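You operate a simulated robot arm through the tools that you are given. There is no shell and no other tool. Be economical: measure what you need, move in short steps, check, and stop when the job is done.

You are at the controls of a simulated robot arm. One attempt, no reset.

TASK
Open the cupboard drawer, take the steel scoop and put it inside, then shut the drawer. Stack the jar that says "56" from the top of the tile bench on top of the jar marked "72". Fetch the blue-rimmed cup and set it on the shelf under the kiln bench. Put the cones labelled "CONE 04" from the top of the tile bench on the top of the grinding disc and the cones labelled "CONE 6" on top of the clear cup there. Do these in any order. Set down upright: blue-rimmed cup, cones.

The check looks at the end state, three seconds after you hand in, the way a careful person would. Anything else that was tipped, shoved, dropped, spilled or broken makes it a failure.

THE ROBOT
A 7-joint arm with a four-finger gripper on a trunk, on a base that drives. Base frame: it is fixed to the floor where the robot stands at the start and does not move with it; the origin is under the middle of the robot, x ahead of it, y to its left, z up. Lengths are in m, angles in degrees, forces in N, time in s.
Its first joint turns from -69.0 to 172.0 degrees. Places, roughly: bin [6.2, 0.2, 0.3]; blue-rimmed cup [3.75, 1, 0.75]; cones [2.75, 1.25, 0.75]; cup [2.5, 1.25, 0.75]; cupboard drawer [6.1, 0.1, 0.4]; jar [3.75, 1.25, 0.75]; shelf under the kiln bench [-0.3, 1.1, 0.2]; steel scoop (12x6x3 cm) [3.8, 1.2, 0.8]; top of the grinding disc (12x12 cm) [5.36, 1.1, 0.92]. Payload 3.67 kg.
The TCP is the grasp point between the finger pads, 0.028 m short of the fingertips. In the tool frame z runs along the fingers and y along their closing line. The gripper opens to 0.112 m. The gripper's body begins 0.073 m behind the TCP.
Orientation is that of the tool frame in the base frame, as a unit quaternion [x, y, z, w]. With the fingers straight down and closing along the base's y, the tool's x points along the base's -x, its y along +y and its z along -z.

THE INTERFACE
- The arm moves only by the tool nudge_tool. Its argument "series" is a list of rows, each a list of 3 entries, a list of its own where there are three numbers: the shift along the base's x, y, z in units of 40 mm (1.0 is 40 mm), then the turn, a rotation vector about the base's x, y, z in units of 4 degrees (1.0 is 4 degrees), then the gripper command, from -1 (shut) to 1 (fully open), values between in proportion. In form: [[[x, y, z], [wx, wy, wz], grip], ...]. A call has 1 to 10 rows; each row shifts and turns the commanded pose from where the row before left it. A call with a number of a shift or a turn outside -1 to 1 is refused whole. Each row takes 0.2 s and may step no farther than 0.05 m and 8.6 degrees from the row before; otherwise, or with a gripper value out of range, the whole call is refused. A pose out of reach is approached as far as the arm can. The call stops where the force on the tool passes 40 N (or 10 N more than at its start, if that is more) or the arm is blocked; 0.2 s more then pass. Each finger halts on what it meets, pressing with about 43 N; the grip force reading is that of the motor and also rises with nothing between the fingers. The clock runs only during rows and for 0.2 s after the last one: add rows that do not move to give the fingers time. It gives the time, the measured TCP pose, the force on the tool (base axes), the opening and the grip force at its end, in the units of the frame above (readings bear some noise), with the torque about the TCP (base axes, N m) and any sound that the robot's microphone picked up.
- Cameras (640 x 400 px; columns grow to the right, rows downward): "scene" is now at [0.122, 0.0544, 1.2716]; the picture's right is [0.59, -0.80, -0.00], its down [-0.45, -0.33, -0.83] and it looks along [0.67, 0.49, -0.56] (base axes); focal length 286 px, centre (320, 200). "wrist" rides on the gripper at [0.06, -0.018, -0.104] in the tool frame; the picture's right is [0.29, 0.96, 0.00], its down [-0.80, 0.24, -0.55] and it looks along [-0.53, 0.16, 0.83] (tool axes); focal length 234 px, centre (320, 200). There is no depth. A picture from a camera that has moved, and an enlarged one, comes with that camera's place and axes in the base frame and with its lens.
- capture(camera): a new picture of that camera. No time passes.
- lift_body(by): slides the trunk up (or, below 0, down) by that many m; the arm and the scene camera ride with it, the base frame stays. It gives what a move gives, with no picture.
- steer(legs): drives the robot by 1 to 6 legs, each [ahead, turn to the left] in m and degrees, along the robot's own axes; the way and the turn of a leg run together, so that a leg with both is an arc; at most 1.5 m and 180 degrees a leg. The arm and the cameras ride along, it lands a little off, and it stops where it bumps. It gives what a move gives.
- pan_tilt(pan, tilt): turns the head with the scene camera to pan (to the left, within 86 degrees either way) and tilt (down, from -29 to 69), counted from straight ahead of the robot. It gives what a move gives.
- enlarge(camera, box): a new picture of the part [left, top, right, bottom] of that camera's present view, enlarged. No time passes.
- finish_job(): hands the job in; it is judged then, once.

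Go step by step. Nothing tells you exact positions but the pictures and the camera data: compare them with the known pose of the tool, close in by small moves and look again before you grip or let go. The budget is 186 turns and 148 pictures, counting those below and the enlarged ones. Unless the task says otherwise, let go and move clear before handing in.

The tools are called after ">>>" by a JSON object that holds its "fn" and its "kwargs". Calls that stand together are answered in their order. nudge_tool: Moves the arm, as the interface text tells. Its arguments: {"type":"object","properties":{"series":{"type":"array","items":{"type":"array"}}},"required":["series"]} The other tools are called the same way: lift_body (by) slides the trunk up or down; steer (legs) drives the base; pan_tilt (pan, tilt) turns the head that bears the scene camera; capture (camera) takes a picture; enlarge (camera, box) takes an enlarged picture of a part of a camera's view; finish_job () hands the job in.

At the start:

```text
t: 0.0
tcp_pos: [0.7341, 0.0003, 0.6749]
tcp_rot: [0.0, 1.0, 0.0, -0.001]
ft_force: [-0.4, 0.6, -0.6]
torque: [0.01, -0.01, -0.01]
gripper_width: 0.1119
gripper_force: 0.2
trunk travel left (down, up): [-0.4, 0.44]
robot x, y, heading: [0.0018, -0.0045, -0.1]
head pan, tilt: [36.4, 33.8]
```

scene: 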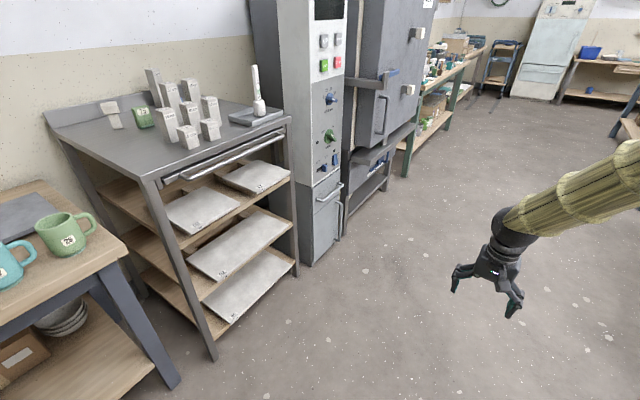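
wrist: 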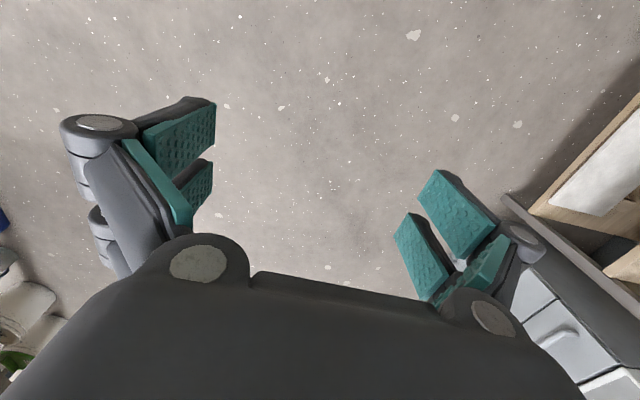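

I see a wooden table with mugs on the left, a metal bench with cone-like blocks, a kiln and further benches down the room. I'll look around before driving.

>>> {"fn": "pan_tilt", "kwargs": {"pan": 80, "tilt": 35}}

>>> {"fn": "capture", "kwargs": {"camera": "scene"}}

>>> {"fn": "pan_tilt", "kwargs": {"pan": 5, "tilt": 10}}

>>> {"fn": "capture", "kwargs": {"camera": "scene"}}

```text
t: 1.1
tcp_pos: [0.7337, 0.0013, 0.6746]
tcp_rot: [0.0, 1.0, 0.0, 0.0]
ft_force: [-0.4, 1.0, 0.8]
torque: [0.0, -0.01, -0.05]
gripper_width: 0.1122
gripper_force: 0.1
trunk travel left (down, up): [-0.4, 0.44]
robot x, y, heading: [0.0021, -0.0015, 0.1]
head pan, tilt: [80.0, 35.0]
```

```text
145 pictures are left
camera scene: at [0.066, 0.0885, 1.2699], right [0.98, -0.17, 0.0], down [-0.1, -0.56, -0.82], along [0.14, 0.81, -0.57], focal length 286 px, centre (320, 200)
```

scene: 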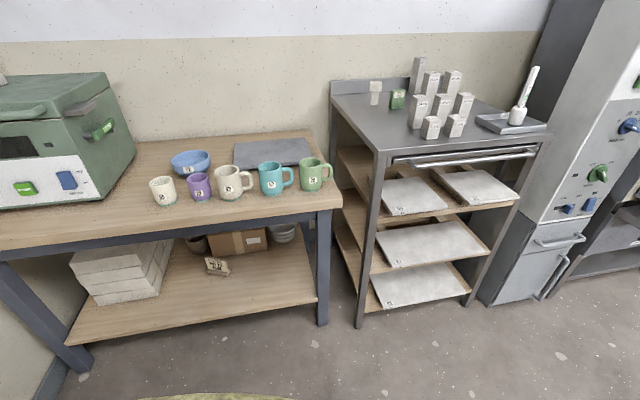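

```text
t: 2.6
tcp_pos: [0.7342, 0.0006, 0.6751]
tcp_rot: [0.0, 1.0, 0.0, 0.0]
ft_force: [-0.2, 0.0, -0.1]
torque: [-0.02, -0.03, 0.04]
gripper_width: 0.1124
gripper_force: 0.1
trunk travel left (down, up): [-0.4, 0.44]
robot x, y, heading: [0.0021, -0.0001, 0.0]
head pan, tilt: [5.0, 10.0]
```

```text
144 pictures are left
camera scene: at [0.1433, 0.0099, 1.31], right [0.09, -1.0, 0.0], down [-0.17, -0.02, -0.98], along [0.98, 0.09, -0.17], focal length 286 px, centre (320, 200)
```

scene: 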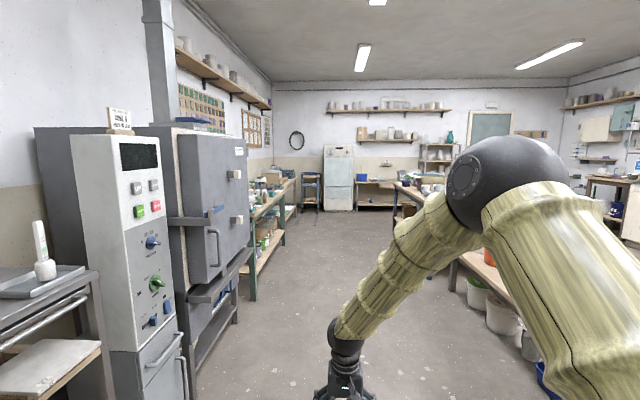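

The kiln bench is beside the start and the tile bench is farther on the left. I'll drive ahead and look left at it.

>>> {"fn": "steer", "kwargs": {"legs": [[1.4, 0], [1.1, 0]]}}

>>> {"fn": "pan_tilt", "kwargs": {"pan": 70, "tilt": 30}}

>>> {"fn": "capture", "kwargs": {"camera": "scene"}}

>>> {"fn": "pan_tilt", "kwargs": {"pan": 20, "tilt": 15}}

>>> {"fn": "capture", "kwargs": {"camera": "scene"}}

```text
t: 14.8
tcp_pos: [3.2228, -0.0324, 0.6739]
tcp_rot: [0.009, 1.0, 0.0, -0.001]
ft_force: [-0.6, -0.2, -1.0]
torque: [0.03, 0.03, 0.0]
gripper_width: 0.1119
gripper_force: 0.1
trunk travel left (down, up): [-0.4, 0.44]
robot x, y, heading: [2.4878, -0.0183, -1.1]
head pan, tilt: [5.0, 10.0]
```

```text
t: 16.1
tcp_pos: [3.2233, -0.0323, 0.6754]
tcp_rot: [0.009, 1.0, 0.0, 0.0]
ft_force: [0.3, 0.5, 0.2]
torque: [-0.02, -0.01, -0.02]
gripper_width: 0.1123
gripper_force: 0.1
trunk travel left (down, up): [-0.4, 0.44]
robot x, y, heading: [2.4891, -0.0211, -0.9]
head pan, tilt: [70.0, 30.0]
```

```text
143 pictures are left
camera scene: at [2.5728, 0.0659, 1.2777], right [0.93, -0.36, 0.0], down [-0.18, -0.47, -0.87], along [0.31, 0.81, -0.5], focal length 286 px, centre (320, 200)
```

scene: 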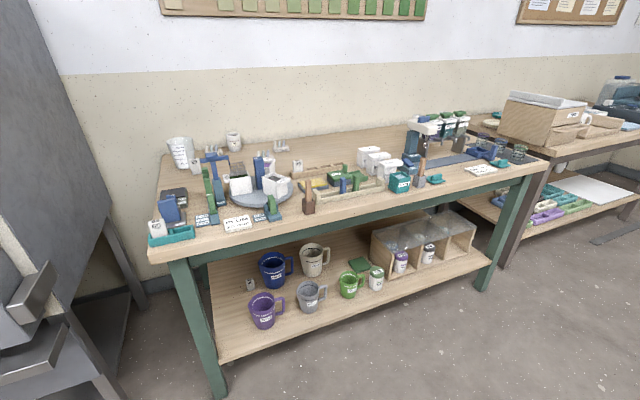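

```text
t: 17.3
tcp_pos: [3.2244, -0.0338, 0.6745]
tcp_rot: [0.009, 1.0, -0.001, -0.001]
ft_force: [0.0, 0.6, 0.6]
torque: [-0.03, 0.0, -0.01]
gripper_width: 0.1119
gripper_force: 0.0
trunk travel left (down, up): [-0.4, 0.44]
robot x, y, heading: [2.4886, -0.0178, -1.0]
head pan, tilt: [20.0, 15.0]
```

```text
142 pictures are left
camera scene: at [2.6285, 0.0119, 1.3018], right [0.33, -0.95, 0.0], down [-0.25, -0.08, -0.97], along [0.91, 0.31, -0.26], focal length 286 px, centre (320, 200)
```

scene: 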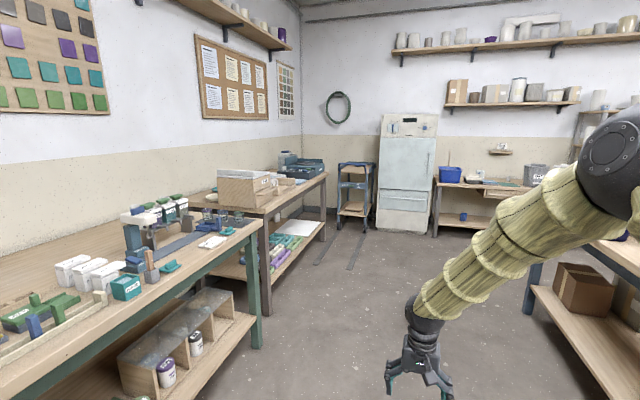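

The tile bench is densely laid out. I'll zoom in on it to identify labels.

>>> {"fn": "pan_tilt", "kwargs": {"pan": 70, "tilt": 30}}

>>> {"fn": "enlarge", "kwargs": {"camera": "scene", "box": [140, 120, 310, 250]}}

>>> {"fn": "enlarge", "kwargs": {"camera": "scene", "box": [290, 100, 450, 220]}}

>>> {"fn": "enlarge", "kwargs": {"camera": "scene", "box": [400, 90, 550, 200]}}

>>> {"fn": "enlarge", "kwargs": {"camera": "scene", "box": [220, 210, 480, 340]}}

```text
t: 18.5
tcp_pos: [3.2241, -0.0317, 0.6738]
tcp_rot: [0.009, 1.0, 0.001, -0.001]
ft_force: [-1.2, -0.1, 0.2]
torque: [0.01, 0.0, 0.0]
gripper_width: 0.1122
gripper_force: 0.1
trunk travel left (down, up): [-0.4, 0.44]
robot x, y, heading: [2.4903, -0.0205, -1.3]
head pan, tilt: [70.0, 30.0]
```

```text
3.08 times, centred on (225, 185) of scene
camera zoom: at [2.5728, 0.0659, 1.2777], right [0.93, -0.36, 0.0], down [-0.18, -0.47, -0.87], along [0.31, 0.81, -0.5], focal length 880 px, centre (612, 246)
```

zoom: 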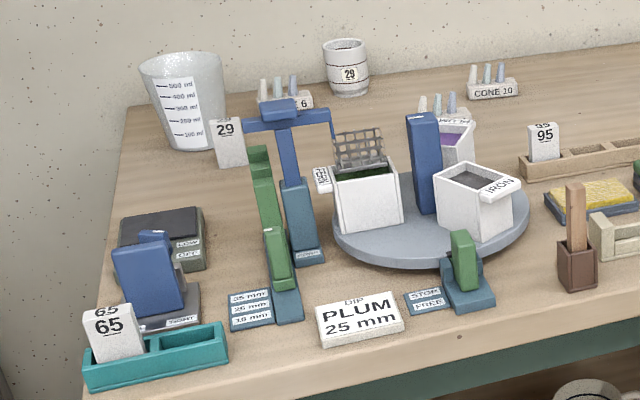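

```text
3.33 times, centred on (370, 160) of scene
camera zoom: at [2.5728, 0.0659, 1.2777], right [0.93, -0.36, 0.0], down [-0.18, -0.47, -0.87], along [0.31, 0.81, -0.5], focal length 953 px, centre (153, 333)
```

zoom: 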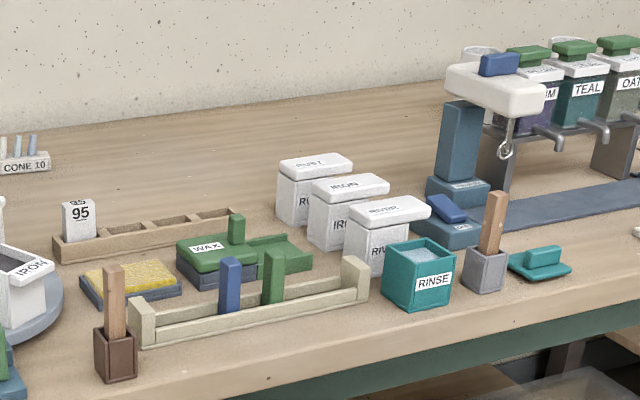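

```text
3.64 times, centred on (475, 145) of scene
camera zoom: at [2.5728, 0.0659, 1.2777], right [0.93, -0.36, 0.0], down [-0.18, -0.47, -0.87], along [0.31, 0.81, -0.5], focal length 1040 px, centre (-244, 400)
```

zoom: 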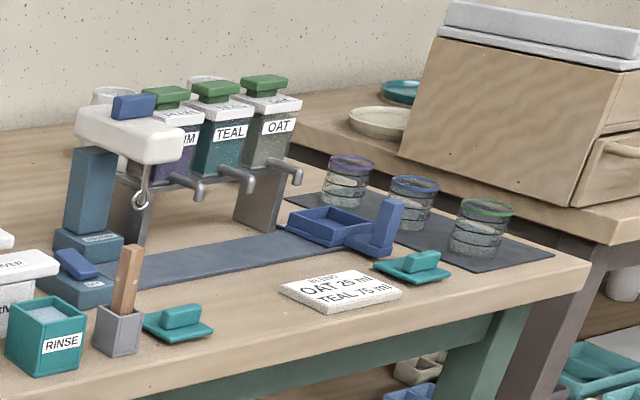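

```text
2.46 times, centred on (350, 275) of scene
camera zoom: at [2.5728, 0.0659, 1.2777], right [0.93, -0.36, 0.0], down [-0.18, -0.47, -0.87], along [0.31, 0.81, -0.5], focal length 704 px, centre (246, 15)
```

zoom: 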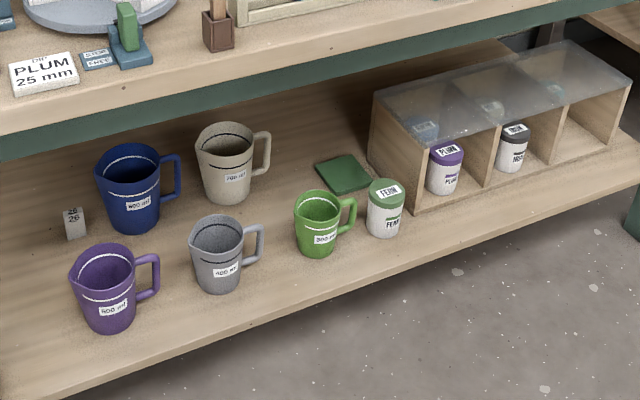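

The rimmed cups are at the right end of the bench, and the jars seem hidden behind the dispenser. I'll move in an S-curve closer to that end.

>>> {"fn": "steer", "kwargs": {"legs": [[0.55, 27], [0.55, -26]]}}

>>> {"fn": "pan_tilt", "kwargs": {"pan": 80, "tilt": 40}}

>>> {"fn": "capture", "kwargs": {"camera": "scene"}}

```text
t: 24.4
tcp_pos: [4.2922, 0.2183, 0.6738]
tcp_rot: [0.0, 1.0, 0.0, 0.0]
ft_force: [0.2, -0.3, -0.7]
torque: [-0.01, 0.02, 0.0]
gripper_width: 0.1117
gripper_force: 0.0
trunk travel left (down, up): [-0.4, 0.44]
robot x, y, heading: [3.5584, 0.2204, -0.1]
head pan, tilt: [70.0, 30.0]
```

```text
t: 25.1
tcp_pos: [4.2915, 0.2192, 0.6749]
tcp_rot: [-0.001, 1.0, 0.0, 0.0]
ft_force: [0.3, -0.2, -0.4]
torque: [-0.02, 0.02, 0.02]
gripper_width: 0.1119
gripper_force: 0.0
trunk travel left (down, up): [-0.4, 0.44]
robot x, y, heading: [3.5554, 0.2187, -0.1]
head pan, tilt: [80.0, 40.0]
```

```text
137 pictures are left
camera scene: at [3.6226, 0.3034, 1.2624], right [0.98, -0.17, 0.0], down [-0.11, -0.63, -0.77], along [0.13, 0.76, -0.64], focal length 286 px, centre (320, 200)
```

scene: 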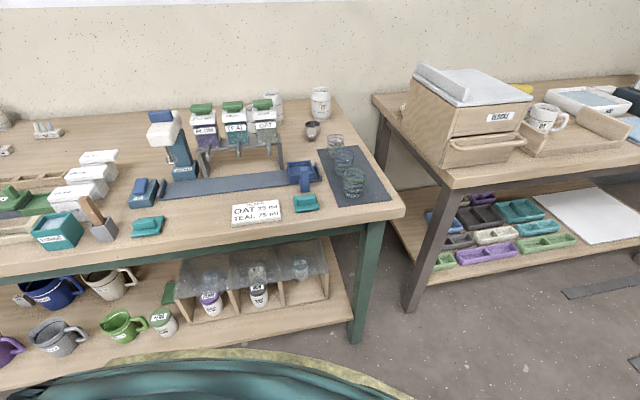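

>>> {"fn": "enlarge", "kwargs": {"camera": "scene", "box": [120, 80, 290, 190]}}

>>> {"fn": "enlarge", "kwargs": {"camera": "scene", "box": [260, 80, 410, 220]}}

>>> {"fn": "pan_tilt", "kwargs": {"pan": 35, "tilt": 25}}

>>> {"fn": "capture", "kwargs": {"camera": "scene"}}

```text
3.64 times, centred on (205, 135) of scene
camera zoom: at [3.6226, 0.3034, 1.2624], right [0.98, -0.17, 0.0], down [-0.11, -0.63, -0.77], along [0.13, 0.76, -0.64], focal length 1040 px, centre (738, 436)
```

zoom: 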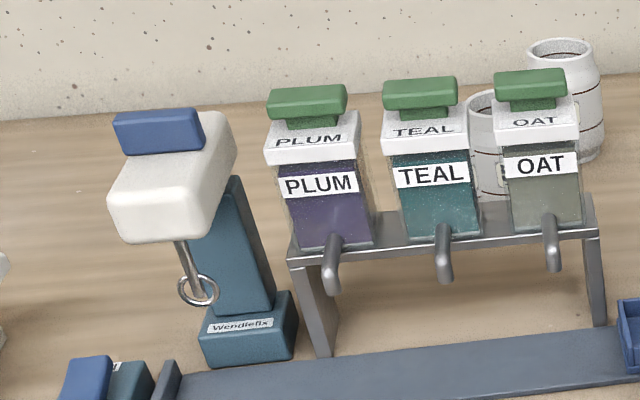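

```text
2.86 times, centred on (335, 150) of scene
camera zoom: at [3.6226, 0.3034, 1.2624], right [0.98, -0.17, 0.0], down [-0.11, -0.63, -0.77], along [0.13, 0.76, -0.64], focal length 817 px, centre (277, 343)
```

zoom: 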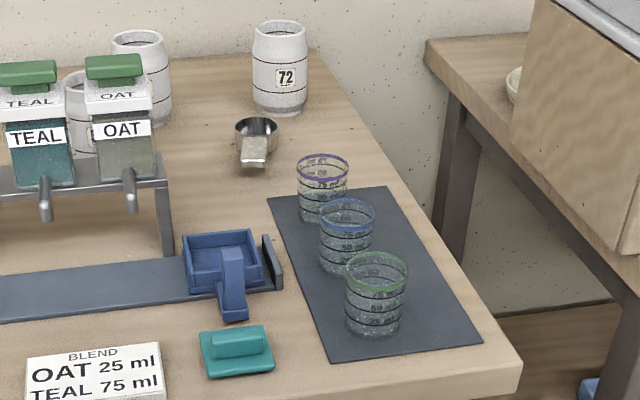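

```text
t: 26.2
tcp_pos: [4.2911, 0.2187, 0.6747]
tcp_rot: [0.001, 1.0, 0.0, 0.0]
ft_force: [-0.1, 0.0, -0.6]
torque: [-0.04, 0.01, -0.03]
gripper_width: 0.112
gripper_force: 0.0
trunk travel left (down, up): [-0.4, 0.44]
robot x, y, heading: [3.5612, 0.2213, 0.1]
head pan, tilt: [35.0, 25.0]
```

```text
134 pictures are left
camera scene: at [3.6833, 0.2727, 1.2856], right [0.58, -0.82, 0.0], down [-0.35, -0.24, -0.91], along [0.74, 0.52, -0.42], focal length 286 px, centre (320, 200)
```

scene: 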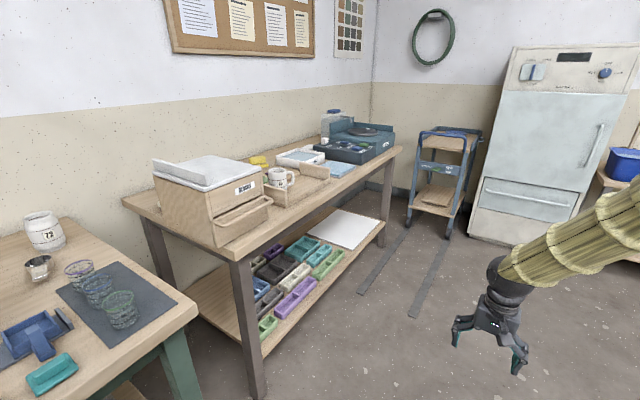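

The bench top works out at about z = 0.79 with its front edge at y ≈ 0.79. I need the base footprint and a higher look at the jars, so I'll raise the trunk and tilt down.

>>> {"fn": "lift_body", "kwargs": {"by": 0.3}}

>>> {"fn": "pan_tilt", "kwargs": {"pan": 85, "tilt": 69}}

>>> {"fn": "capture", "kwargs": {"camera": "scene"}}

>>> {"fn": "pan_tilt", "kwargs": {"pan": 80, "tilt": 45}}

>>> {"fn": "capture", "kwargs": {"camera": "scene"}}

>>> {"fn": "enlarge", "kwargs": {"camera": "scene", "box": [180, 60, 360, 180]}}

```text
t: 29.2
tcp_pos: [4.2913, 0.2189, 0.974]
tcp_rot: [0.0, 1.0, 0.0, 0.0]
ft_force: [0.8, 0.7, 0.4]
torque: [0.02, 0.0, 0.02]
gripper_width: 0.112
gripper_force: 0.2
trunk travel left (down, up): [-0.7, 0.14]
robot x, y, heading: [3.5549, 0.2166, -0.1]
head pan, tilt: [35.0, 25.0]
```

```text
t: 30.4
tcp_pos: [4.2912, 0.2192, 0.9744]
tcp_rot: [0.0, 1.0, 0.0, 0.0]
ft_force: [-0.5, 0.0, 0.0]
torque: [0.02, 0.04, -0.01]
gripper_width: 0.112
gripper_force: 0.1
trunk travel left (down, up): [-0.7, 0.14]
robot x, y, heading: [3.5563, 0.2206, 0.3]
head pan, tilt: [85.0, 68.8]
```

```text
133 pictures are left
camera scene: at [3.6128, 0.2754, 1.5262], right [1.0, -0.09, 0.0], down [-0.08, -0.93, -0.36], along [0.03, 0.36, -0.93], focal length 286 px, centre (320, 200)
```

scene: 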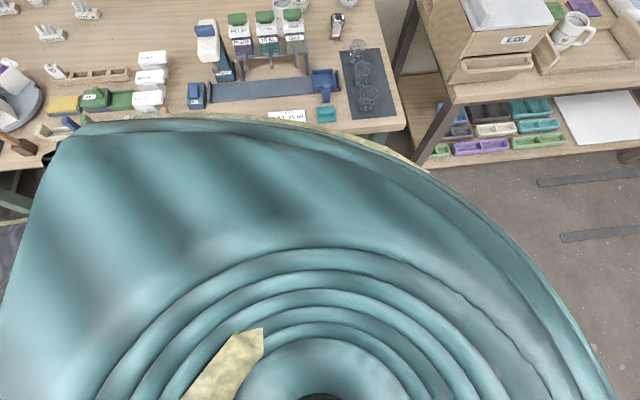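

```text
t: 31.3
tcp_pos: [4.2919, 0.2182, 0.974]
tcp_rot: [0.0, 1.0, -0.001, 0.0]
ft_force: [0.3, 0.0, 0.1]
torque: [0.0, 0.01, -0.04]
gripper_width: 0.112
gripper_force: 0.1
trunk travel left (down, up): [-0.7, 0.14]
robot x, y, heading: [3.5576, 0.2186, 0.1]
head pan, tilt: [80.0, 45.0]
```

```text
132 pictures are left
camera scene: at [3.622, 0.2997, 1.555], right [0.99, -0.17, 0.0], down [-0.12, -0.7, -0.71], along [0.12, 0.7, -0.71], focal length 286 px, centre (320, 200)
```

scene: 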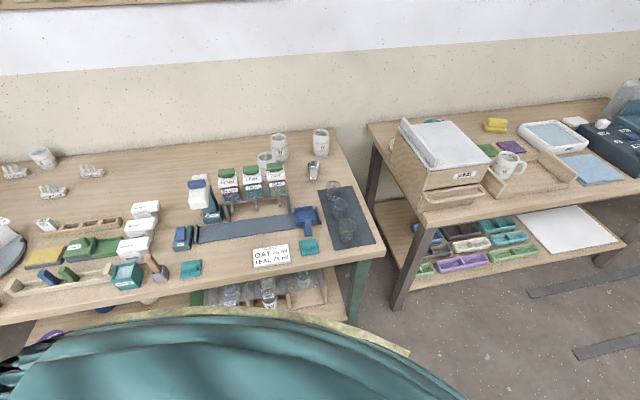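

```text
3.33 times, centred on (270, 120) of scene
camera zoom: at [3.622, 0.2997, 1.555], right [0.99, -0.17, 0.0], down [-0.12, -0.7, -0.71], along [0.12, 0.7, -0.71], focal length 953 px, centre (487, 467)
```

zoom: 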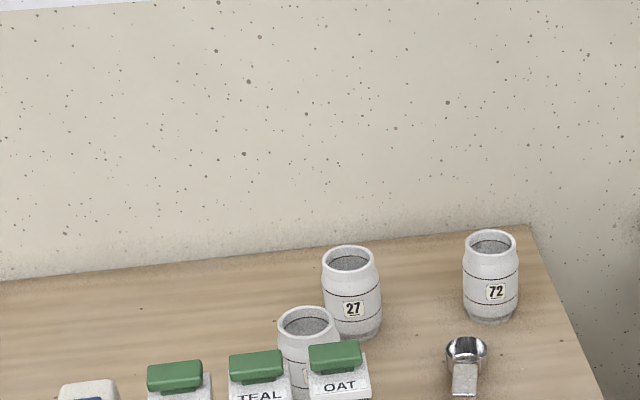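

The "72" jar is at the back right, "27" next to it, and the unlabelled-from-here one behind the OAT dispenser is likely "56". To know how close I can drive, I'll tilt the tool briefly to see my own base with the wrist camera.

>>> {"fn": "nudge_tool", "kwargs": {"series": [[[0, 0, 0], [0, 1, 0], 1], [[0, 0, 0], [0, 1, 0], 1], [[0, 0, 0], [0, 1, 0], 1], [[0, 0, 0], [0, 1, 0], 1], [[0, 0, 0], [0, 1, 0], 1], [[0, 0, 0], [0, 1, 0], 1], [[0, 0, 0], [0, 1, 0], 1], [[0, 0, 0], [0, 1, 0], 1], [[0, 0, 0], [0, 1, 0], 1], [[0, 0, 0], [0, 1, 0], 1]]}}

>>> {"fn": "nudge_tool", "kwargs": {"series": [[[0, 0, 0], [0, 1, 0], 1], [[0, 0, 0], [0, 1, 0], 1], [[0, 0, 0], [0, 1, 0], 1], [[0, 0, 0], [0, 1, 0], 1], [[0, 0, 0], [0, 1, 0], 1], [[0, 0, 0], [0, 1, 0], 1], [[0, 0, 0], [0, 1, 0], 1], [[0, 0, 0], [0, 1, 0], 1]]}}

>>> {"fn": "capture", "kwargs": {"camera": "wrist"}}

```text
t: 33.5
tcp_pos: [4.2914, 0.2182, 0.9741]
tcp_rot: [-0.001, 0.939, 0.0, -0.343]
ft_force: [0.0, 0.1, 1.0]
torque: [0.04, 0.01, -0.01]
gripper_width: 0.1123
gripper_force: 0.1
trunk travel left (down, up): [-0.7, 0.14]
robot x, y, heading: [3.5603, 0.2156, 0.1]
head pan, tilt: [80.0, 45.0]
```

```text
t: 35.3
tcp_pos: [4.2917, 0.2182, 0.9752]
tcp_rot: [0.0, 0.829, 0.0, -0.559]
ft_force: [0.9, 0.3, -0.2]
torque: [0.0, 0.0, -0.01]
gripper_width: 0.1122
gripper_force: 0.0
out of reach, approached as far as the arm can: row 8
trunk travel left (down, up): [-0.7, 0.14]
robot x, y, heading: [3.5579, 0.2156, 0.3]
head pan, tilt: [80.0, 45.0]
```

```text
130 pictures are left
camera wrist: at [4.3644, 0.2, 1.0688], right [-0.11, 0.96, 0.27], down [0.81, 0.24, -0.53], along [-0.57, 0.16, -0.8], focal length 234 px, centre (320, 200)
```

wrist: 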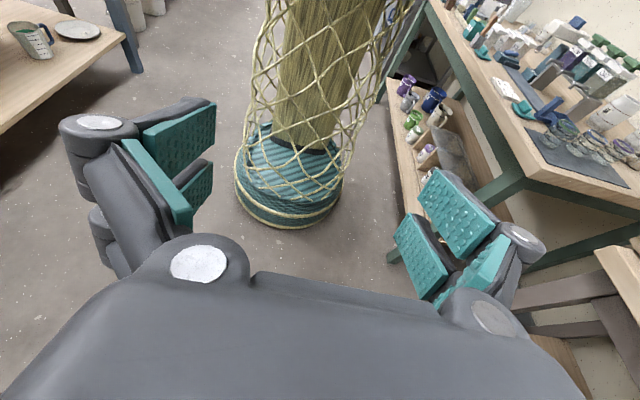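

The base is a disc of radius about 0.3 m, so the axis can stand at about y = 0.42 beside this bench. I'll straighten the tool, then jockey backwards into that lane.

>>> {"fn": "nudge_tool", "kwargs": {"series": [[[0, 0, 0], [0, -1, 0], 1], [[0, 0, 0], [0, -1, 0], 1], [[0, 0, 0], [0, -1, 0], 1], [[0, 0, 0], [0, -1, 0], 1], [[0, 0, 0], [0, -1, 0], 1], [[0, 0, 0], [0, -1, 0], 1], [[0, 0, 0], [0, -1, 0], 1], [[0, 0, 0], [0, -1, 0], 1], [[0, 0, 0], [0, -1, 0], 1], [[0, 0, 0], [0, -1, 0], 1]]}}

>>> {"fn": "nudge_tool", "kwargs": {"series": [[[0, 0, 0], [0, -1, 0], 1], [[0, 0, 0], [0, -1, 0], 1], [[0, 0, 0], [0, -1, 0], 1], [[0, 0, 0], [0, -1, 0], 1], [[0, 0, 0], [0, -1, 0], 1], [[0, 0, 0], [0, -1, 0], 1], [[0, 0, 0], [0, -1, 0], 1]]}}

>>> {"fn": "steer", "kwargs": {"legs": [[0, -30], [-0.36, 0], [0, 30], [0.46, 0]]}}

>>> {"fn": "pan_tilt", "kwargs": {"pan": 85, "tilt": 60}}

>>> {"fn": "capture", "kwargs": {"camera": "scene"}}

```text
t: 37.5
tcp_pos: [4.289, 0.2185, 0.9739]
tcp_rot: [-0.001, 0.971, -0.001, -0.24]
ft_force: [-0.1, -0.3, 0.4]
torque: [-0.01, 0.02, 0.0]
gripper_width: 0.112
gripper_force: 0.1
trunk travel left (down, up): [-0.7, 0.14]
robot x, y, heading: [3.56, 0.2128, 0.2]
head pan, tilt: [80.0, 45.0]
```

```text
t: 39.1
tcp_pos: [4.2911, 0.2179, 0.9751]
tcp_rot: [0.0, 1.0, 0.0, 0.001]
ft_force: [-0.2, 0.4, -0.9]
torque: [0.02, 0.01, 0.04]
gripper_width: 0.1122
gripper_force: 0.1
trunk travel left (down, up): [-0.7, 0.14]
robot x, y, heading: [3.5576, 0.2161, 0.1]
head pan, tilt: [80.0, 45.0]
```

```text
t: 46.8
tcp_pos: [4.4373, 0.3973, 0.9747]
tcp_rot: [0.002, 1.0, 0.001, 0.0]
ft_force: [0.3, -0.2, -0.2]
torque: [0.03, 0.04, -0.01]
gripper_width: 0.1119
gripper_force: 0.1
trunk travel left (down, up): [-0.7, 0.14]
robot x, y, heading: [3.7017, 0.4019, -0.2]
head pan, tilt: [80.0, 45.0]
```

```text
t: 47.6
tcp_pos: [4.4362, 0.3981, 0.9738]
tcp_rot: [0.001, 1.0, -0.001, 0.0]
ft_force: [0.1, -0.3, 0.3]
torque: [0.01, -0.04, 0.02]
gripper_width: 0.1119
gripper_force: 0.1
trunk travel left (down, up): [-0.7, 0.14]
robot x, y, heading: [3.704, 0.4006, -0.1]
head pan, tilt: [85.0, 60.0]
```

```text
129 pictures are left
camera scene: at [3.7594, 0.469, 1.5356], right [1.0, -0.09, 0.0], down [-0.08, -0.86, -0.5], along [0.05, 0.5, -0.87], focal length 286 px, centre (320, 200)
```

scene: 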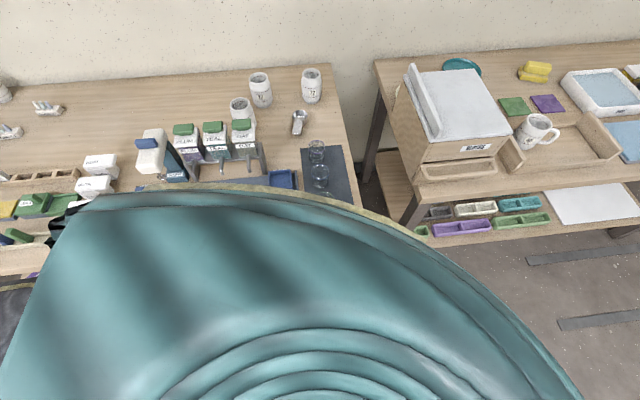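

>>> {"fn": "enlarge", "kwargs": {"camera": "scene", "box": [160, 50, 360, 200]}}

```text
2.67 times, centred on (260, 125) of scene
camera zoom: at [3.7594, 0.469, 1.5356], right [1.0, -0.09, 0.0], down [-0.08, -0.86, -0.5], along [0.05, 0.5, -0.87], focal length 762 px, centre (480, 400)
```

zoom: 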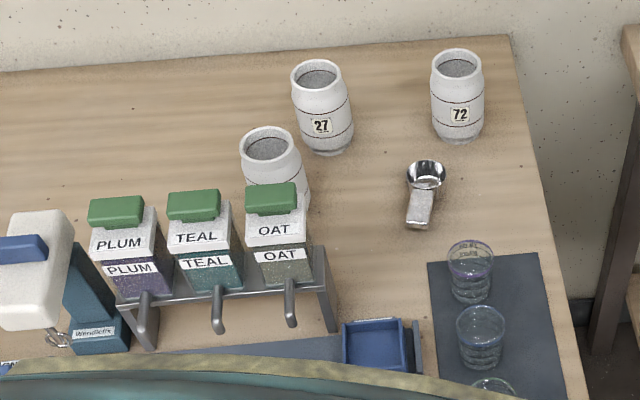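

Jar "72" is at about (3.815, 1.337), the presumed "56" at (3.578, 1.204), jar tops at z ≈ 0.897 and dispenser lids at ≈ 0.93. I'll pull the arm in and up, then swing it round over the bench, turning the gripper so that it closes along x.

>>> {"fn": "nudge_tool", "kwargs": {"series": [[[-1, 0, 0.6], [0, 0, 0], 1], [[-1, 0, 0.6], [0, 0, 0], 1], [[-1, 0, 0.6], [0, 0, 0], 1], [[-1, 0, 0.6], [0, 0, 0], 1], [[-1, 0, 0.6], [0, 0, 0], 1], [[-0.9, 0, 0.6], [0, 0, 0], 1], [[0, 0, 0.8], [0, 0, 0], 1], [[0, 0, 0.6], [0, 0, 0], 1]]}}

>>> {"fn": "nudge_tool", "kwargs": {"series": [[[-0.03, 0.872, 0], [0, 0, 1], 1], [[-0.091, 0.868, 0], [0, 0, 1], 1], [[-0.152, 0.859, 0], [0, 0, 1], 1], [[-0.211, 0.847, 0], [0, 0, 1], 1], [[-0.27, 0.83, 0], [0, 0, 1], 1], [[-0.327, 0.809, 0], [0, 0, 1], 1], [[-0.382, 0.784, 0], [0, 0, 1], 1], [[-0.436, 0.756, 0], [0, 0, 1], 1], [[-0.488, 0.723, 0], [0, 0, 1], 1], [[-0.537, 0.688, 0], [0, 0, 1], 1]]}}

>>> {"fn": "nudge_tool", "kwargs": {"series": [[[-0.584, 0.648, 0], [0, 0, 1], 1], [[-0.628, 0.606, 0], [0, 0, 1], 1], [[-0.668, 0.561, 0], [0, 0, 1], 1], [[-0.706, 0.513, 0], [0, 0, 1], 1], [[-0.74, 0.462, 0], [0, 0, 1], 1], [[-0.77, 0.41, 0], [0, 0, 1], 1], [[-0.797, 0.355, 0], [0, 0, 1], 1], [[-0.82, 0.298, 0], [0, 0, 1], 1], [[-0.839, 0.24, 0], [0, 0, 1], 1], [[-0.853, 0.181, 0], [0, 0, 1], 1]]}}

>>> {"fn": "nudge_tool", "kwargs": {"series": [[[-0.864, 0.121, 0], [0, 0, 1], 1], [[-0.87, 0.061, 0], [0, 0, 1], 1], [[-0.44, 0, 0], [0, 0, 0.5], 1]]}}

>>> {"fn": "capture", "kwargs": {"camera": "wrist"}}

```text
t: 49.4
tcp_pos: [4.199, 0.3989, 1.1735]
tcp_rot: [0.002, 1.0, 0.001, 0.0]
ft_force: [-1.0, -0.3, -0.2]
torque: [-0.03, -0.04, 0.01]
gripper_width: 0.1122
gripper_force: 0.0
trunk travel left (down, up): [-0.7, 0.14]
robot x, y, heading: [3.7056, 0.4056, -0.1]
head pan, tilt: [85.0, 60.0]
```

```text
t: 51.8
tcp_pos: [4.0982, 0.716, 1.2112]
tcp_rot: [-0.329, 0.944, 0.034, 0.007]
ft_force: [0.7, -0.6, 0.1]
torque: [-0.02, 0.03, -0.01]
gripper_width: 0.1118
gripper_force: 0.0
trunk travel left (down, up): [-0.7, 0.14]
robot x, y, heading: [3.7009, 0.3996, -0.1]
head pan, tilt: [85.0, 60.0]
stopped in row 10: the arm was blocked; the commanded pose is now the measured one
```

```text
t: 53.4
tcp_pos: [3.9675, 0.8372, 1.3063]
tcp_rot: [-0.501, 0.86, 0.065, 0.069]
ft_force: [1.3, -0.4, -0.3]
torque: [0.0, 0.09, -0.01]
gripper_width: 0.1121
gripper_force: 0.1
out of reach, approached as far as the arm can: row 7, 8
trunk travel left (down, up): [-0.7, 0.14]
robot x, y, heading: [3.7046, 0.4029, -0.3]
head pan, tilt: [85.0, 60.0]
stopped in row 8: the arm was blocked; the commanded pose is now the measured one
```

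```text
t: 54.2
tcp_pos: [3.8768, 0.8435, 1.3091]
tcp_rot: [-0.574, 0.813, 0.071, 0.065]
ft_force: [-0.2, -0.6, -0.6]
torque: [0.05, 0.01, 0.03]
gripper_width: 0.1121
gripper_force: 0.0
trunk travel left (down, up): [-0.7, 0.14]
robot x, y, heading: [3.7043, 0.4014, -0.2]
head pan, tilt: [85.0, 60.0]
```

```text
127 pictures are left
camera wrist: at [3.8703, 0.7624, 1.3992], right [-1.0, 0.05, -0.01], down [0.03, 0.71, 0.7], along [0.05, 0.7, -0.71], focal length 234 px, centre (320, 200)
```

wrist: 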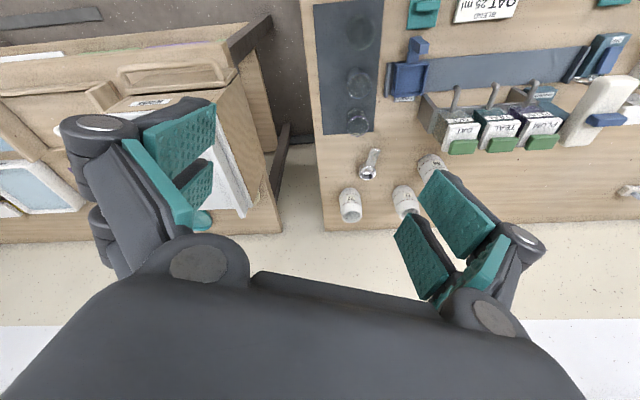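

The arm got cramped close in and the tool is tilted about 10°. I'll extend outward over the bench at a free height and correct the orientation.

>>> {"fn": "nudge_tool", "kwargs": {"series": [[[-0.4, 0.8, -0.3], [-0.56, -0.02, 0.6], 1], [[-0.5, 0.8, -0.4], [-0.56, -0.02, 0.8], 1], [[-0.7, 0.8, -0.4], [-0.56, -0.02, 0.9], 1], [[-0.7, 0.8, -0.4], [-0.56, -0.02, 0.9], 1], [[-0.7, 0.8, -0.4], [-0.56, -0.02, 0.9], 1], [[-0.7, 0.8, -0.4], [0, 0, 0.8], 1], [[-0.7, 0.4, -0.4], [0, 0, 0], 1]]}}

>>> {"fn": "capture", "kwargs": {"camera": "wrist"}}

```text
t: 56.0
tcp_pos: [3.7674, 0.8481, 1.3661]
tcp_rot: [-0.682, 0.729, 0.046, 0.041]
ft_force: [0.0, -0.1, 0.4]
torque: [0.0, 0.0, 0.04]
gripper_width: 0.1118
gripper_force: 0.0
out of reach, approached as far as the arm can: row 2, 3, 4, 5, 6, 7
trunk travel left (down, up): [-0.7, 0.14]
robot x, y, heading: [3.7047, 0.4037, -0.2]
head pan, tilt: [85.0, 60.0]
stopped in row 7: the arm was blocked; the commanded pose is now the measured one
```

```text
126 pictures are left
camera wrist: at [3.7806, 0.773, 1.461], right [-0.97, -0.22, -0.03], down [-0.18, 0.74, 0.65], along [-0.13, 0.64, -0.76], focal length 234 px, centre (320, 200)
```

wrist: 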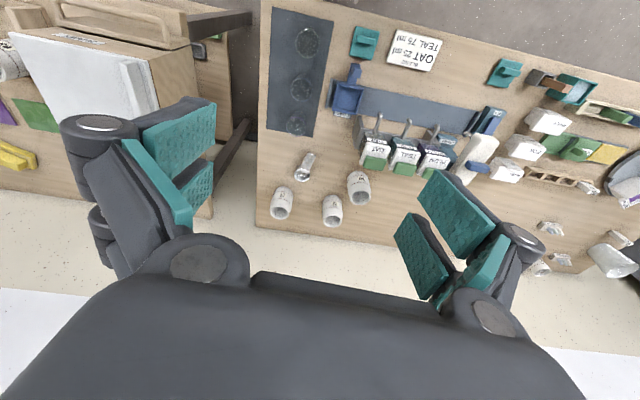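

Let me look at the arm's posture to see what limits it.

>>> {"fn": "pan_tilt", "kwargs": {"pan": 80, "tilt": 20}}

>>> {"fn": "capture", "kwargs": {"camera": "scene"}}

```text
t: 57.1
tcp_pos: [3.7675, 0.8471, 1.3647]
tcp_rot: [-0.682, 0.729, 0.047, 0.041]
ft_force: [-0.9, -0.9, -0.2]
torque: [0.0, 0.0, 0.03]
gripper_width: 0.112
gripper_force: 0.1
trunk travel left (down, up): [-0.7, 0.14]
robot x, y, heading: [3.7019, 0.4006, -0.1]
head pan, tilt: [80.0, 20.0]
```

```text
125 pictures are left
camera scene: at [3.7631, 0.495, 1.5898], right [0.99, -0.11, 0.0], down [-0.04, -0.38, -0.92], along [0.1, 0.92, -0.38], focal length 286 px, centre (320, 200)
```

scene: 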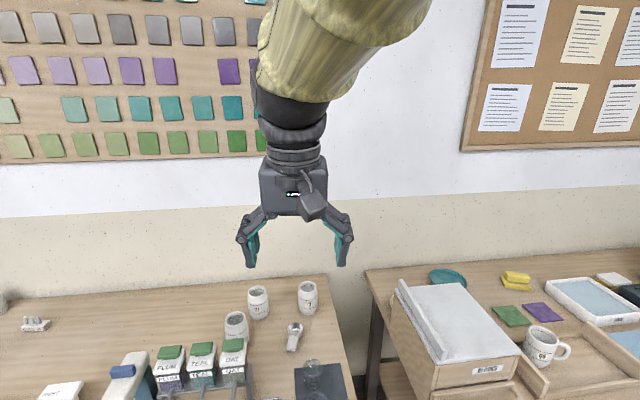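

Nothing is in contact. I'll test pure translation, down and outward, with no turning.

>>> {"fn": "nudge_tool", "kwargs": {"series": [[[0, 0.5, -0.8], [0, 0, 0], 1], [[0, 0.5, -0.8], [0, 0, 0], 1], [[0, 0.5, -0.8], [0, 0, 0], 1]]}}

```text
t: 58.1
tcp_pos: [3.7827, 0.868, 1.3555]
tcp_rot: [-0.673, 0.731, 0.081, 0.077]
ft_force: [-0.3, -0.9, -0.3]
torque: [0.02, -0.01, -0.02]
gripper_width: 0.1117
gripper_force: 0.0
out of reach, approached as far as the arm can: row 2, 3
trunk travel left (down, up): [-0.7, 0.14]
robot x, y, heading: [3.7049, 0.4007, -0.4]
head pan, tilt: [80.0, 20.0]
stopped in row 3: the arm was blocked; the commanded pose is now the measured one
```

>>> {"fn": "pan_tilt", "kwargs": {"pan": 70, "tilt": -20}}

>>> {"fn": "capture", "kwargs": {"camera": "scene"}}

>>> {"fn": "nudge_tool", "kwargs": {"series": [[[0.9, 0, 0], [0, 0, -1], 1], [[0.9, 0, 0], [0, 0, -1], 1], [[0.9, 0, 0], [0, 0, -1], 1], [[0.9, 0, 0], [0, 0, -1], 1], [[0, 0, -0.5], [0, 0, 0], 1], [[0, 0, -0.5], [0, 0, 0], 1]]}}

```text
t: 59.2
tcp_pos: [3.7837, 0.8691, 1.3556]
tcp_rot: [-0.673, 0.731, 0.082, 0.078]
ft_force: [-0.6, -0.2, 0.3]
torque: [0.01, -0.01, 0.01]
gripper_width: 0.1121
gripper_force: 0.1
trunk travel left (down, up): [-0.7, 0.14]
robot x, y, heading: [3.7038, 0.3983, -0.4]
head pan, tilt: [70.0, -20.0]
```

```text
124 pictures are left
camera scene: at [3.7506, 0.4957, 1.61], right [1.0, 0.03, 0.0], down [0.01, -0.17, -0.98], along [-0.03, 0.98, -0.17], focal length 286 px, centre (320, 200)
```

scene: 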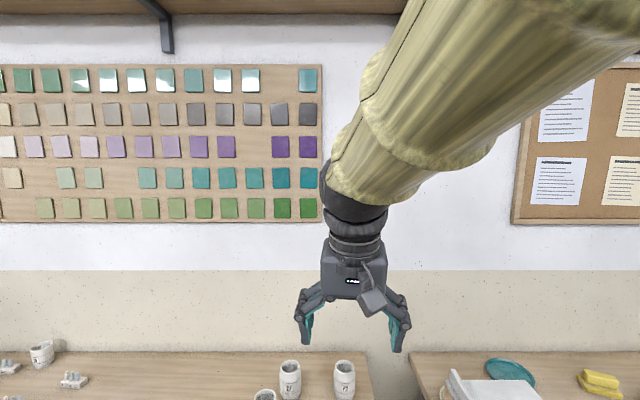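

```text
t: 60.6
tcp_pos: [3.931, 0.8661, 1.3306]
tcp_rot: [-0.561, 0.819, 0.08, 0.094]
ft_force: [0.7, -0.1, 0.0]
torque: [0.03, 0.03, 0.0]
gripper_width: 0.1119
gripper_force: 0.1
trunk travel left (down, up): [-0.7, 0.14]
robot x, y, heading: [3.6995, 0.4021, -0.5]
head pan, tilt: [70.0, -20.0]
```

The forearm was fouling my own head, because the TCP was too high and too close. I'll turn the head away, lift the trunk the rest of the way, and push the tool outward and lower while levelling it.

>>> {"fn": "pan_tilt", "kwargs": {"pan": 0, "tilt": 30}}

>>> {"fn": "nudge_tool", "kwargs": {"series": [[[0.4, 0.8, -0.4], [-0.68, 0.19, 0], 1], [[0.4, 0.8, -0.4], [-0.68, 0.19, 0], 1], [[0.4, 0.8, -0.5], [-0.68, 0.19, 0], 1], [[0.3, 0.8, -0.6], [-0.68, 0.19, 0], 1], [[0.3, 0.8, -0.7], [-0.68, 0.19, 0], 1], [[0, 0.4, -0.8], [0, 0, 0], 1]]}}

>>> {"fn": "pan_tilt", "kwargs": {"pan": 60, "tilt": 30}}

>>> {"fn": "capture", "kwargs": {"camera": "scene"}}

```text
t: 62.0
tcp_pos: [3.93, 0.8666, 1.3314]
tcp_rot: [-0.562, 0.818, 0.078, 0.094]
ft_force: [0.4, 0.5, -0.3]
torque: [0.0, -0.03, -0.02]
gripper_width: 0.1118
gripper_force: 0.0
trunk travel left (down, up): [-0.7, 0.14]
robot x, y, heading: [3.7015, 0.4041, -0.2]
head pan, tilt: [0.0, 30.0]
```

```text
t: 63.6
tcp_pos: [3.9914, 0.8857, 1.3896]
tcp_rot: [-0.541, 0.83, 0.091, 0.105]
ft_force: [0.2, 0.5, -0.5]
torque: [0.01, -0.02, 0.0]
gripper_width: 0.1121
gripper_force: 0.1
out of reach, approached as far as the arm can: row 2, 3, 4, 5, 6
trunk travel left (down, up): [-0.7, 0.14]
robot x, y, heading: [3.7061, 0.4, -0.1]
head pan, tilt: [0.0, 30.0]
stopped in row 6: the arm was blocked; the commanded pose is now the measured one
```

```text
t: 64.9
tcp_pos: [3.9904, 0.8857, 1.3885]
tcp_rot: [-0.541, 0.83, 0.09, 0.104]
ft_force: [-0.2, -0.2, 0.2]
torque: [-0.01, 0.01, 0.01]
gripper_width: 0.1118
gripper_force: 0.1
trunk travel left (down, up): [-0.7, 0.14]
robot x, y, heading: [3.7, 0.402, 0.1]
head pan, tilt: [60.0, 30.0]
```

```text
123 pictures are left
camera scene: at [3.7991, 0.481, 1.5776], right [0.86, -0.5, 0.0], down [-0.25, -0.43, -0.87], along [0.44, 0.75, -0.5], focal length 286 px, centre (320, 200)
```

scene: 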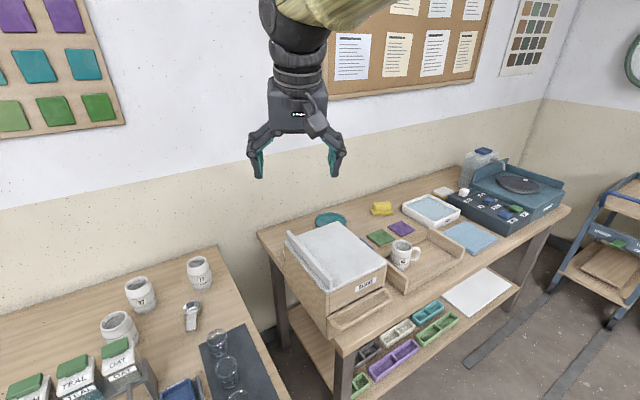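

Going outward stalls on a joint limit, while going back was free. I'll retrace toward the front of the robot.

>>> {"fn": "nudge_tool", "kwargs": {"series": [[[0.7, -0.9, -0.1], [0, 0, -1], 1], [[0.7, -0.9, -0.2], [0, 0, -1], 1], [[0.7, -0.9, -0.3], [0, 0, -1], 1], [[0.7, -0.9, -0.4], [0, 0, -1], 1], [[0.7, -0.9, -0.5], [0, 0, -1], 1], [[0.7, -0.9, -0.5], [0, 0, -1], 1], [[0.7, -0.9, -0.5], [0, 0, -1], 1], [[0.7, -0.9, -0.5], [0, 0, -1], 1], [[0.7, -0.9, -0.5], [0, 0, -1], 1], [[0.7, -0.9, -0.5], [0, 0, -1], 1]]}}

```text
t: 67.1
tcp_pos: [4.268, 0.526, 1.2267]
tcp_rot: [-0.226, 0.965, 0.048, 0.126]
ft_force: [0.2, 0.4, -0.8]
torque: [0.04, 0.02, -0.01]
gripper_width: 0.1117
gripper_force: 0.0
trunk travel left (down, up): [-0.7, 0.14]
robot x, y, heading: [3.7027, 0.4034, -0.4]
head pan, tilt: [60.0, 30.0]
```

Retracing works. I'll restore the original front pose, raise the trunk fully, and turn the whole base to face the bench instead of swinging the arm.

>>> {"fn": "nudge_tool", "kwargs": {"series": [[[0.53, -0.39, -0.79], [-0.175, 0.456, -0.82], 1], [[0.53, -0.39, -0.79], [-0.175, 0.456, -0.82], 1], [[0.53, -0.39, -0.79], [-0.175, 0.456, -0.82], 1], [[0.53, -0.39, -0.79], [-0.175, 0.456, -0.82], 1], [[0.53, -0.39, -0.79], [-0.175, 0.456, -0.82], 1], [[0.53, -0.39, -0.79], [-0.175, 0.456, -0.82], 1], [[0.53, -0.39, -0.79], [-0.175, 0.456, -0.82], 1], [[0.53, -0.39, -0.79], [-0.175, 0.456, -0.82], 1]]}}

>>> {"fn": "lift_body", "kwargs": {"by": 0.135}}

>>> {"fn": "capture", "kwargs": {"camera": "wrist"}}

```text
t: 68.9
tcp_pos: [4.4386, 0.4038, 0.9709]
tcp_rot: [-0.001, 1.0, -0.002, 0.0]
ft_force: [0.6, 0.0, -0.7]
torque: [0.0, 0.04, 0.0]
gripper_width: 0.1121
gripper_force: 0.1
trunk travel left (down, up): [-0.7, 0.14]
robot x, y, heading: [3.7048, 0.4041, -0.2]
head pan, tilt: [60.0, 30.0]
```

```text
t: 70.5
tcp_pos: [4.4366, 0.4048, 1.1075]
tcp_rot: [0.0, 1.0, -0.001, 0.001]
ft_force: [0.2, -0.6, 0.2]
torque: [0.01, -0.01, -0.01]
gripper_width: 0.1123
gripper_force: 0.1
trunk travel left (down, up): [-0.835, 0.005]
robot x, y, heading: [3.7034, 0.4015, 0.0]
head pan, tilt: [60.0, 30.0]
```

```text
122 pictures are left
camera wrist: at [4.376, 0.3852, 1.2113], right [-0.29, 0.96, 0.0], down [0.8, 0.24, 0.55], along [0.53, 0.16, -0.83], focal length 234 px, centre (320, 200)
```

wrist: 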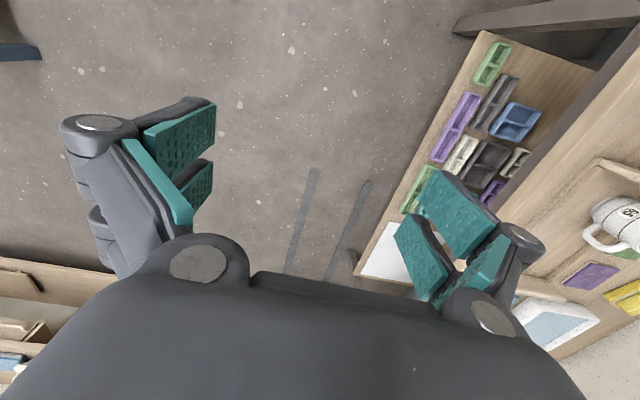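

Now turn the base to face the bench.

>>> {"fn": "steer", "kwargs": {"legs": [[0, 45], [0, 45]]}}

>>> {"fn": "pan_tilt", "kwargs": {"pan": 0, "tilt": 55}}

>>> {"fn": "capture", "kwargs": {"camera": "scene"}}

>>> {"fn": "capture", "kwargs": {"camera": "wrist"}}

```text
t: 75.0
tcp_pos: [3.6968, 1.1343, 1.1076]
tcp_rot: [0.71, -0.704, 0.0, -0.001]
ft_force: [-1.0, 0.0, 0.0]
torque: [0.02, -0.04, 0.01]
gripper_width: 0.112
gripper_force: 0.0
trunk travel left (down, up): [-0.835, 0.005]
robot x, y, heading: [3.7044, 0.4018, 90.6]
head pan, tilt: [60.0, 30.0]
```

```text
t: 76.3
tcp_pos: [3.6949, 1.1355, 1.1075]
tcp_rot: [0.709, -0.705, 0.0, -0.001]
ft_force: [0.2, -0.7, -1.3]
torque: [-0.01, -0.01, 0.01]
gripper_width: 0.1119
gripper_force: 0.0
trunk travel left (down, up): [-0.835, 0.005]
robot x, y, heading: [3.7004, 0.4013, 90.1]
head pan, tilt: [0.0, 55.0]
```

```text
121 pictures are left
camera scene: at [3.7032, 0.5254, 1.6766], right [1.0, 0.0, 0.0], down [0.0, -0.82, -0.57], along [0.0, 0.57, -0.82], focal length 286 px, centre (320, 200)
```

scene: 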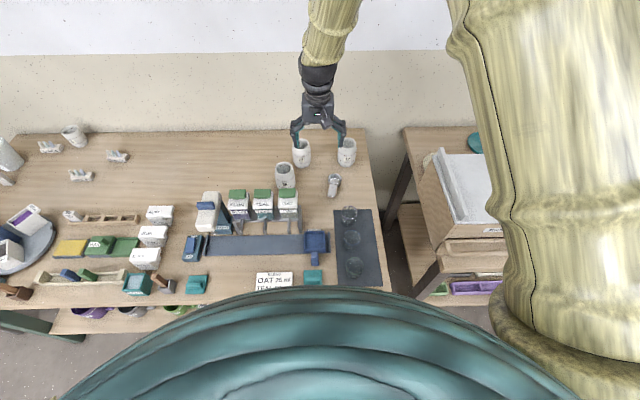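

```text
120 pictures are left
camera wrist: at [3.7132, 1.0742, 1.2115], right [-0.96, -0.29, 0.0], down [-0.25, 0.79, 0.55], along [-0.16, 0.53, -0.83], focal length 234 px, centre (320, 200)
```

wrist: 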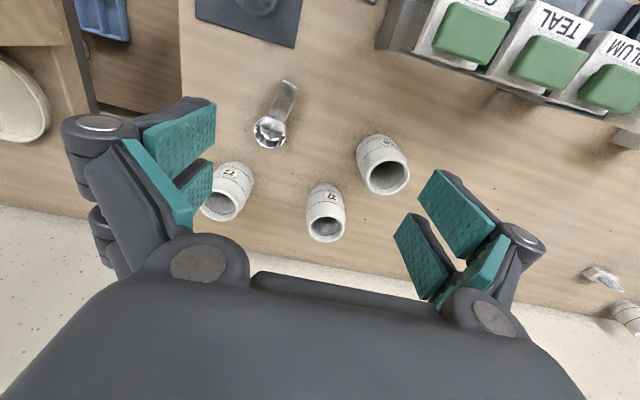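

I'll confirm the label on the jar behind OAT.

>>> {"fn": "enlarge", "kwargs": {"camera": "wrist", "box": [340, 110, 430, 200]}}

>>> {"fn": "enlarge", "kwargs": {"camera": "scene", "box": [220, 120, 380, 260]}}

>>> {"fn": "enlarge", "kwargs": {"camera": "scene", "box": [0, 110, 160, 220]}}

```text
4.44 times, centred on (385, 155) of wrist
camera zoom: at [3.7132, 1.0742, 1.2115], right [-0.96, -0.29, 0.0], down [-0.25, 0.79, 0.55], along [-0.16, 0.53, -0.83], focal length 1041 px, centre (31, 400)
```

zoom: 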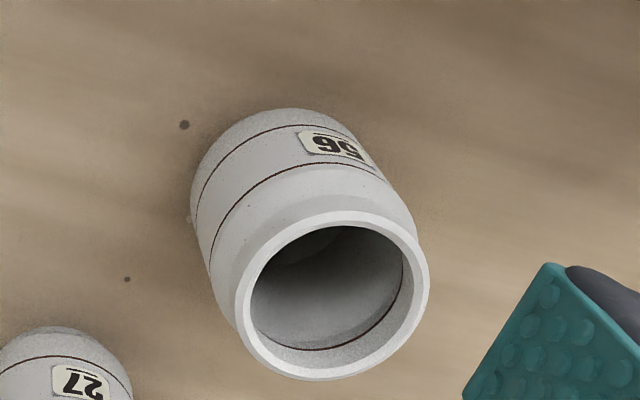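

```text
2.86 times, centred on (300, 190) of scene
camera zoom: at [3.7032, 0.5254, 1.6766], right [1.0, 0.0, 0.0], down [0.0, -0.82, -0.57], along [0.0, 0.57, -0.82], focal length 817 px, centre (377, 229)
```

zoom: 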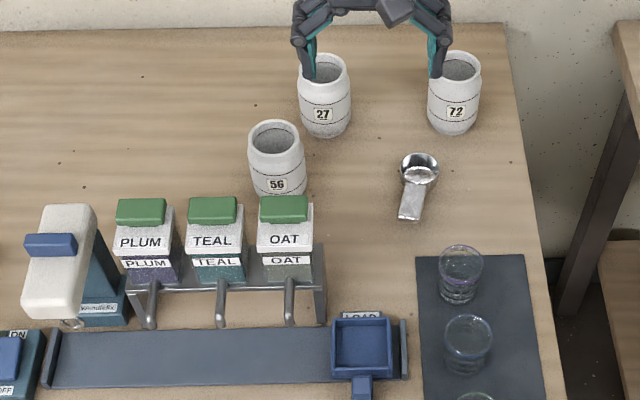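

```text
3.64 times, centred on (80, 165) of scene
camera zoom: at [3.7032, 0.5254, 1.6766], right [1.0, 0.0, 0.0], down [0.0, -0.82, -0.57], along [0.0, 0.57, -0.82], focal length 1040 px, centre (1193, 327)
```

zoom: 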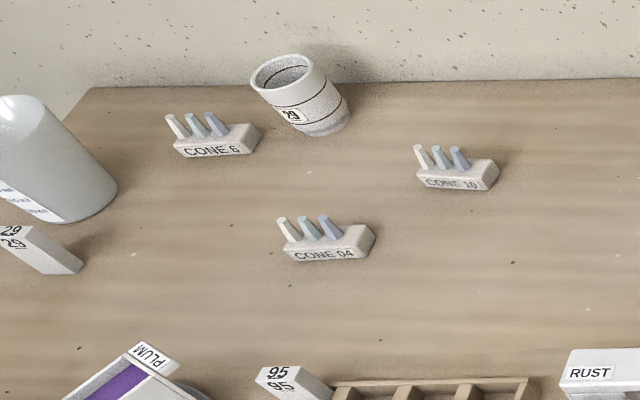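

Jar "56" is confirmed at about (3.575, 1.203). I'll move above it and check the alignment.

>>> {"fn": "nudge_tool", "kwargs": {"series": [[[-0.75, 0.42, 0], [0, 0, 0], 1], [[-0.75, 0.42, 0], [0, 0, 0], 1], [[-0.75, 0.42, 0], [0, 0, 0], 1], [[-0.75, 0.43, 0], [0, 0, 0], 1], [[0, 0, 0], [0, 0, 0], 1]]}}

>>> {"fn": "lift_body", "kwargs": {"by": -0.11}}

>>> {"fn": "capture", "kwargs": {"camera": "wrist"}}

>>> {"fn": "capture", "kwargs": {"camera": "scene"}}

```text
t: 77.5
tcp_pos: [3.5814, 1.2034, 1.109]
tcp_rot: [-0.705, 0.709, 0.003, -0.004]
ft_force: [0.6, 0.2, 0.0]
torque: [0.02, 0.02, 0.02]
gripper_width: 0.112
gripper_force: 0.1
trunk travel left (down, up): [-0.835, 0.005]
robot x, y, heading: [3.7057, 0.4011, 90.1]
head pan, tilt: [0.0, 55.0]
```

```text
t: 79.0
tcp_pos: [3.5806, 1.2039, 0.997]
tcp_rot: [-0.705, 0.709, 0.002, -0.003]
ft_force: [0.2, -0.1, 0.3]
torque: [-0.01, 0.02, -0.03]
gripper_width: 0.1118
gripper_force: 0.1
trunk travel left (down, up): [-0.725, 0.115]
robot x, y, heading: [3.7016, 0.4013, 90.1]
head pan, tilt: [0.0, 55.0]
```

```text
116 pictures are left
camera wrist: at [3.5993, 1.1434, 1.1007], right [-0.96, -0.28, 0.01], down [-0.23, 0.8, 0.55], along [-0.16, 0.53, -0.83], focal length 234 px, centre (320, 200)
```

wrist: 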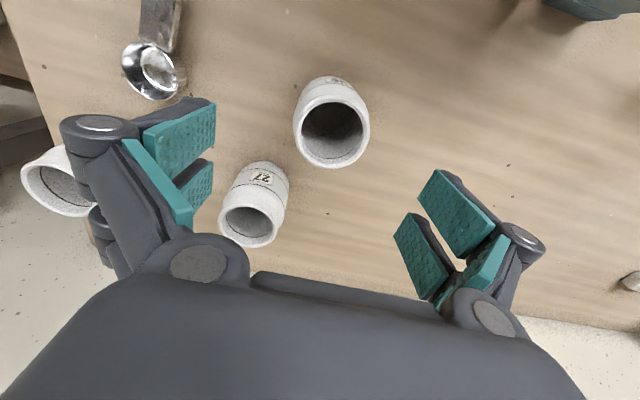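

```text
115 pictures are left
camera scene: at [3.7031, 0.5251, 1.5667], right [1.0, 0.0, 0.0], down [0.0, -0.82, -0.57], along [0.0, 0.57, -0.82], focal length 286 px, centre (320, 200)
```

scene: 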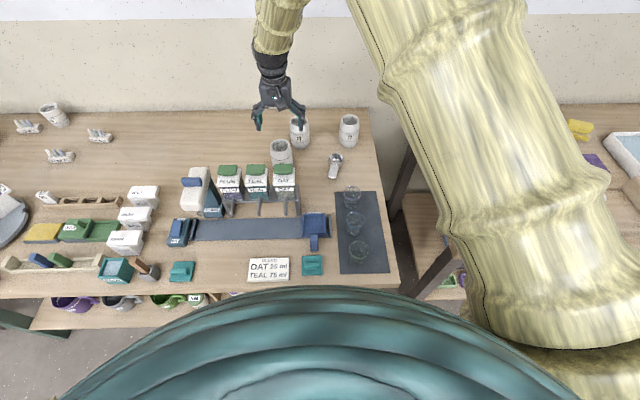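

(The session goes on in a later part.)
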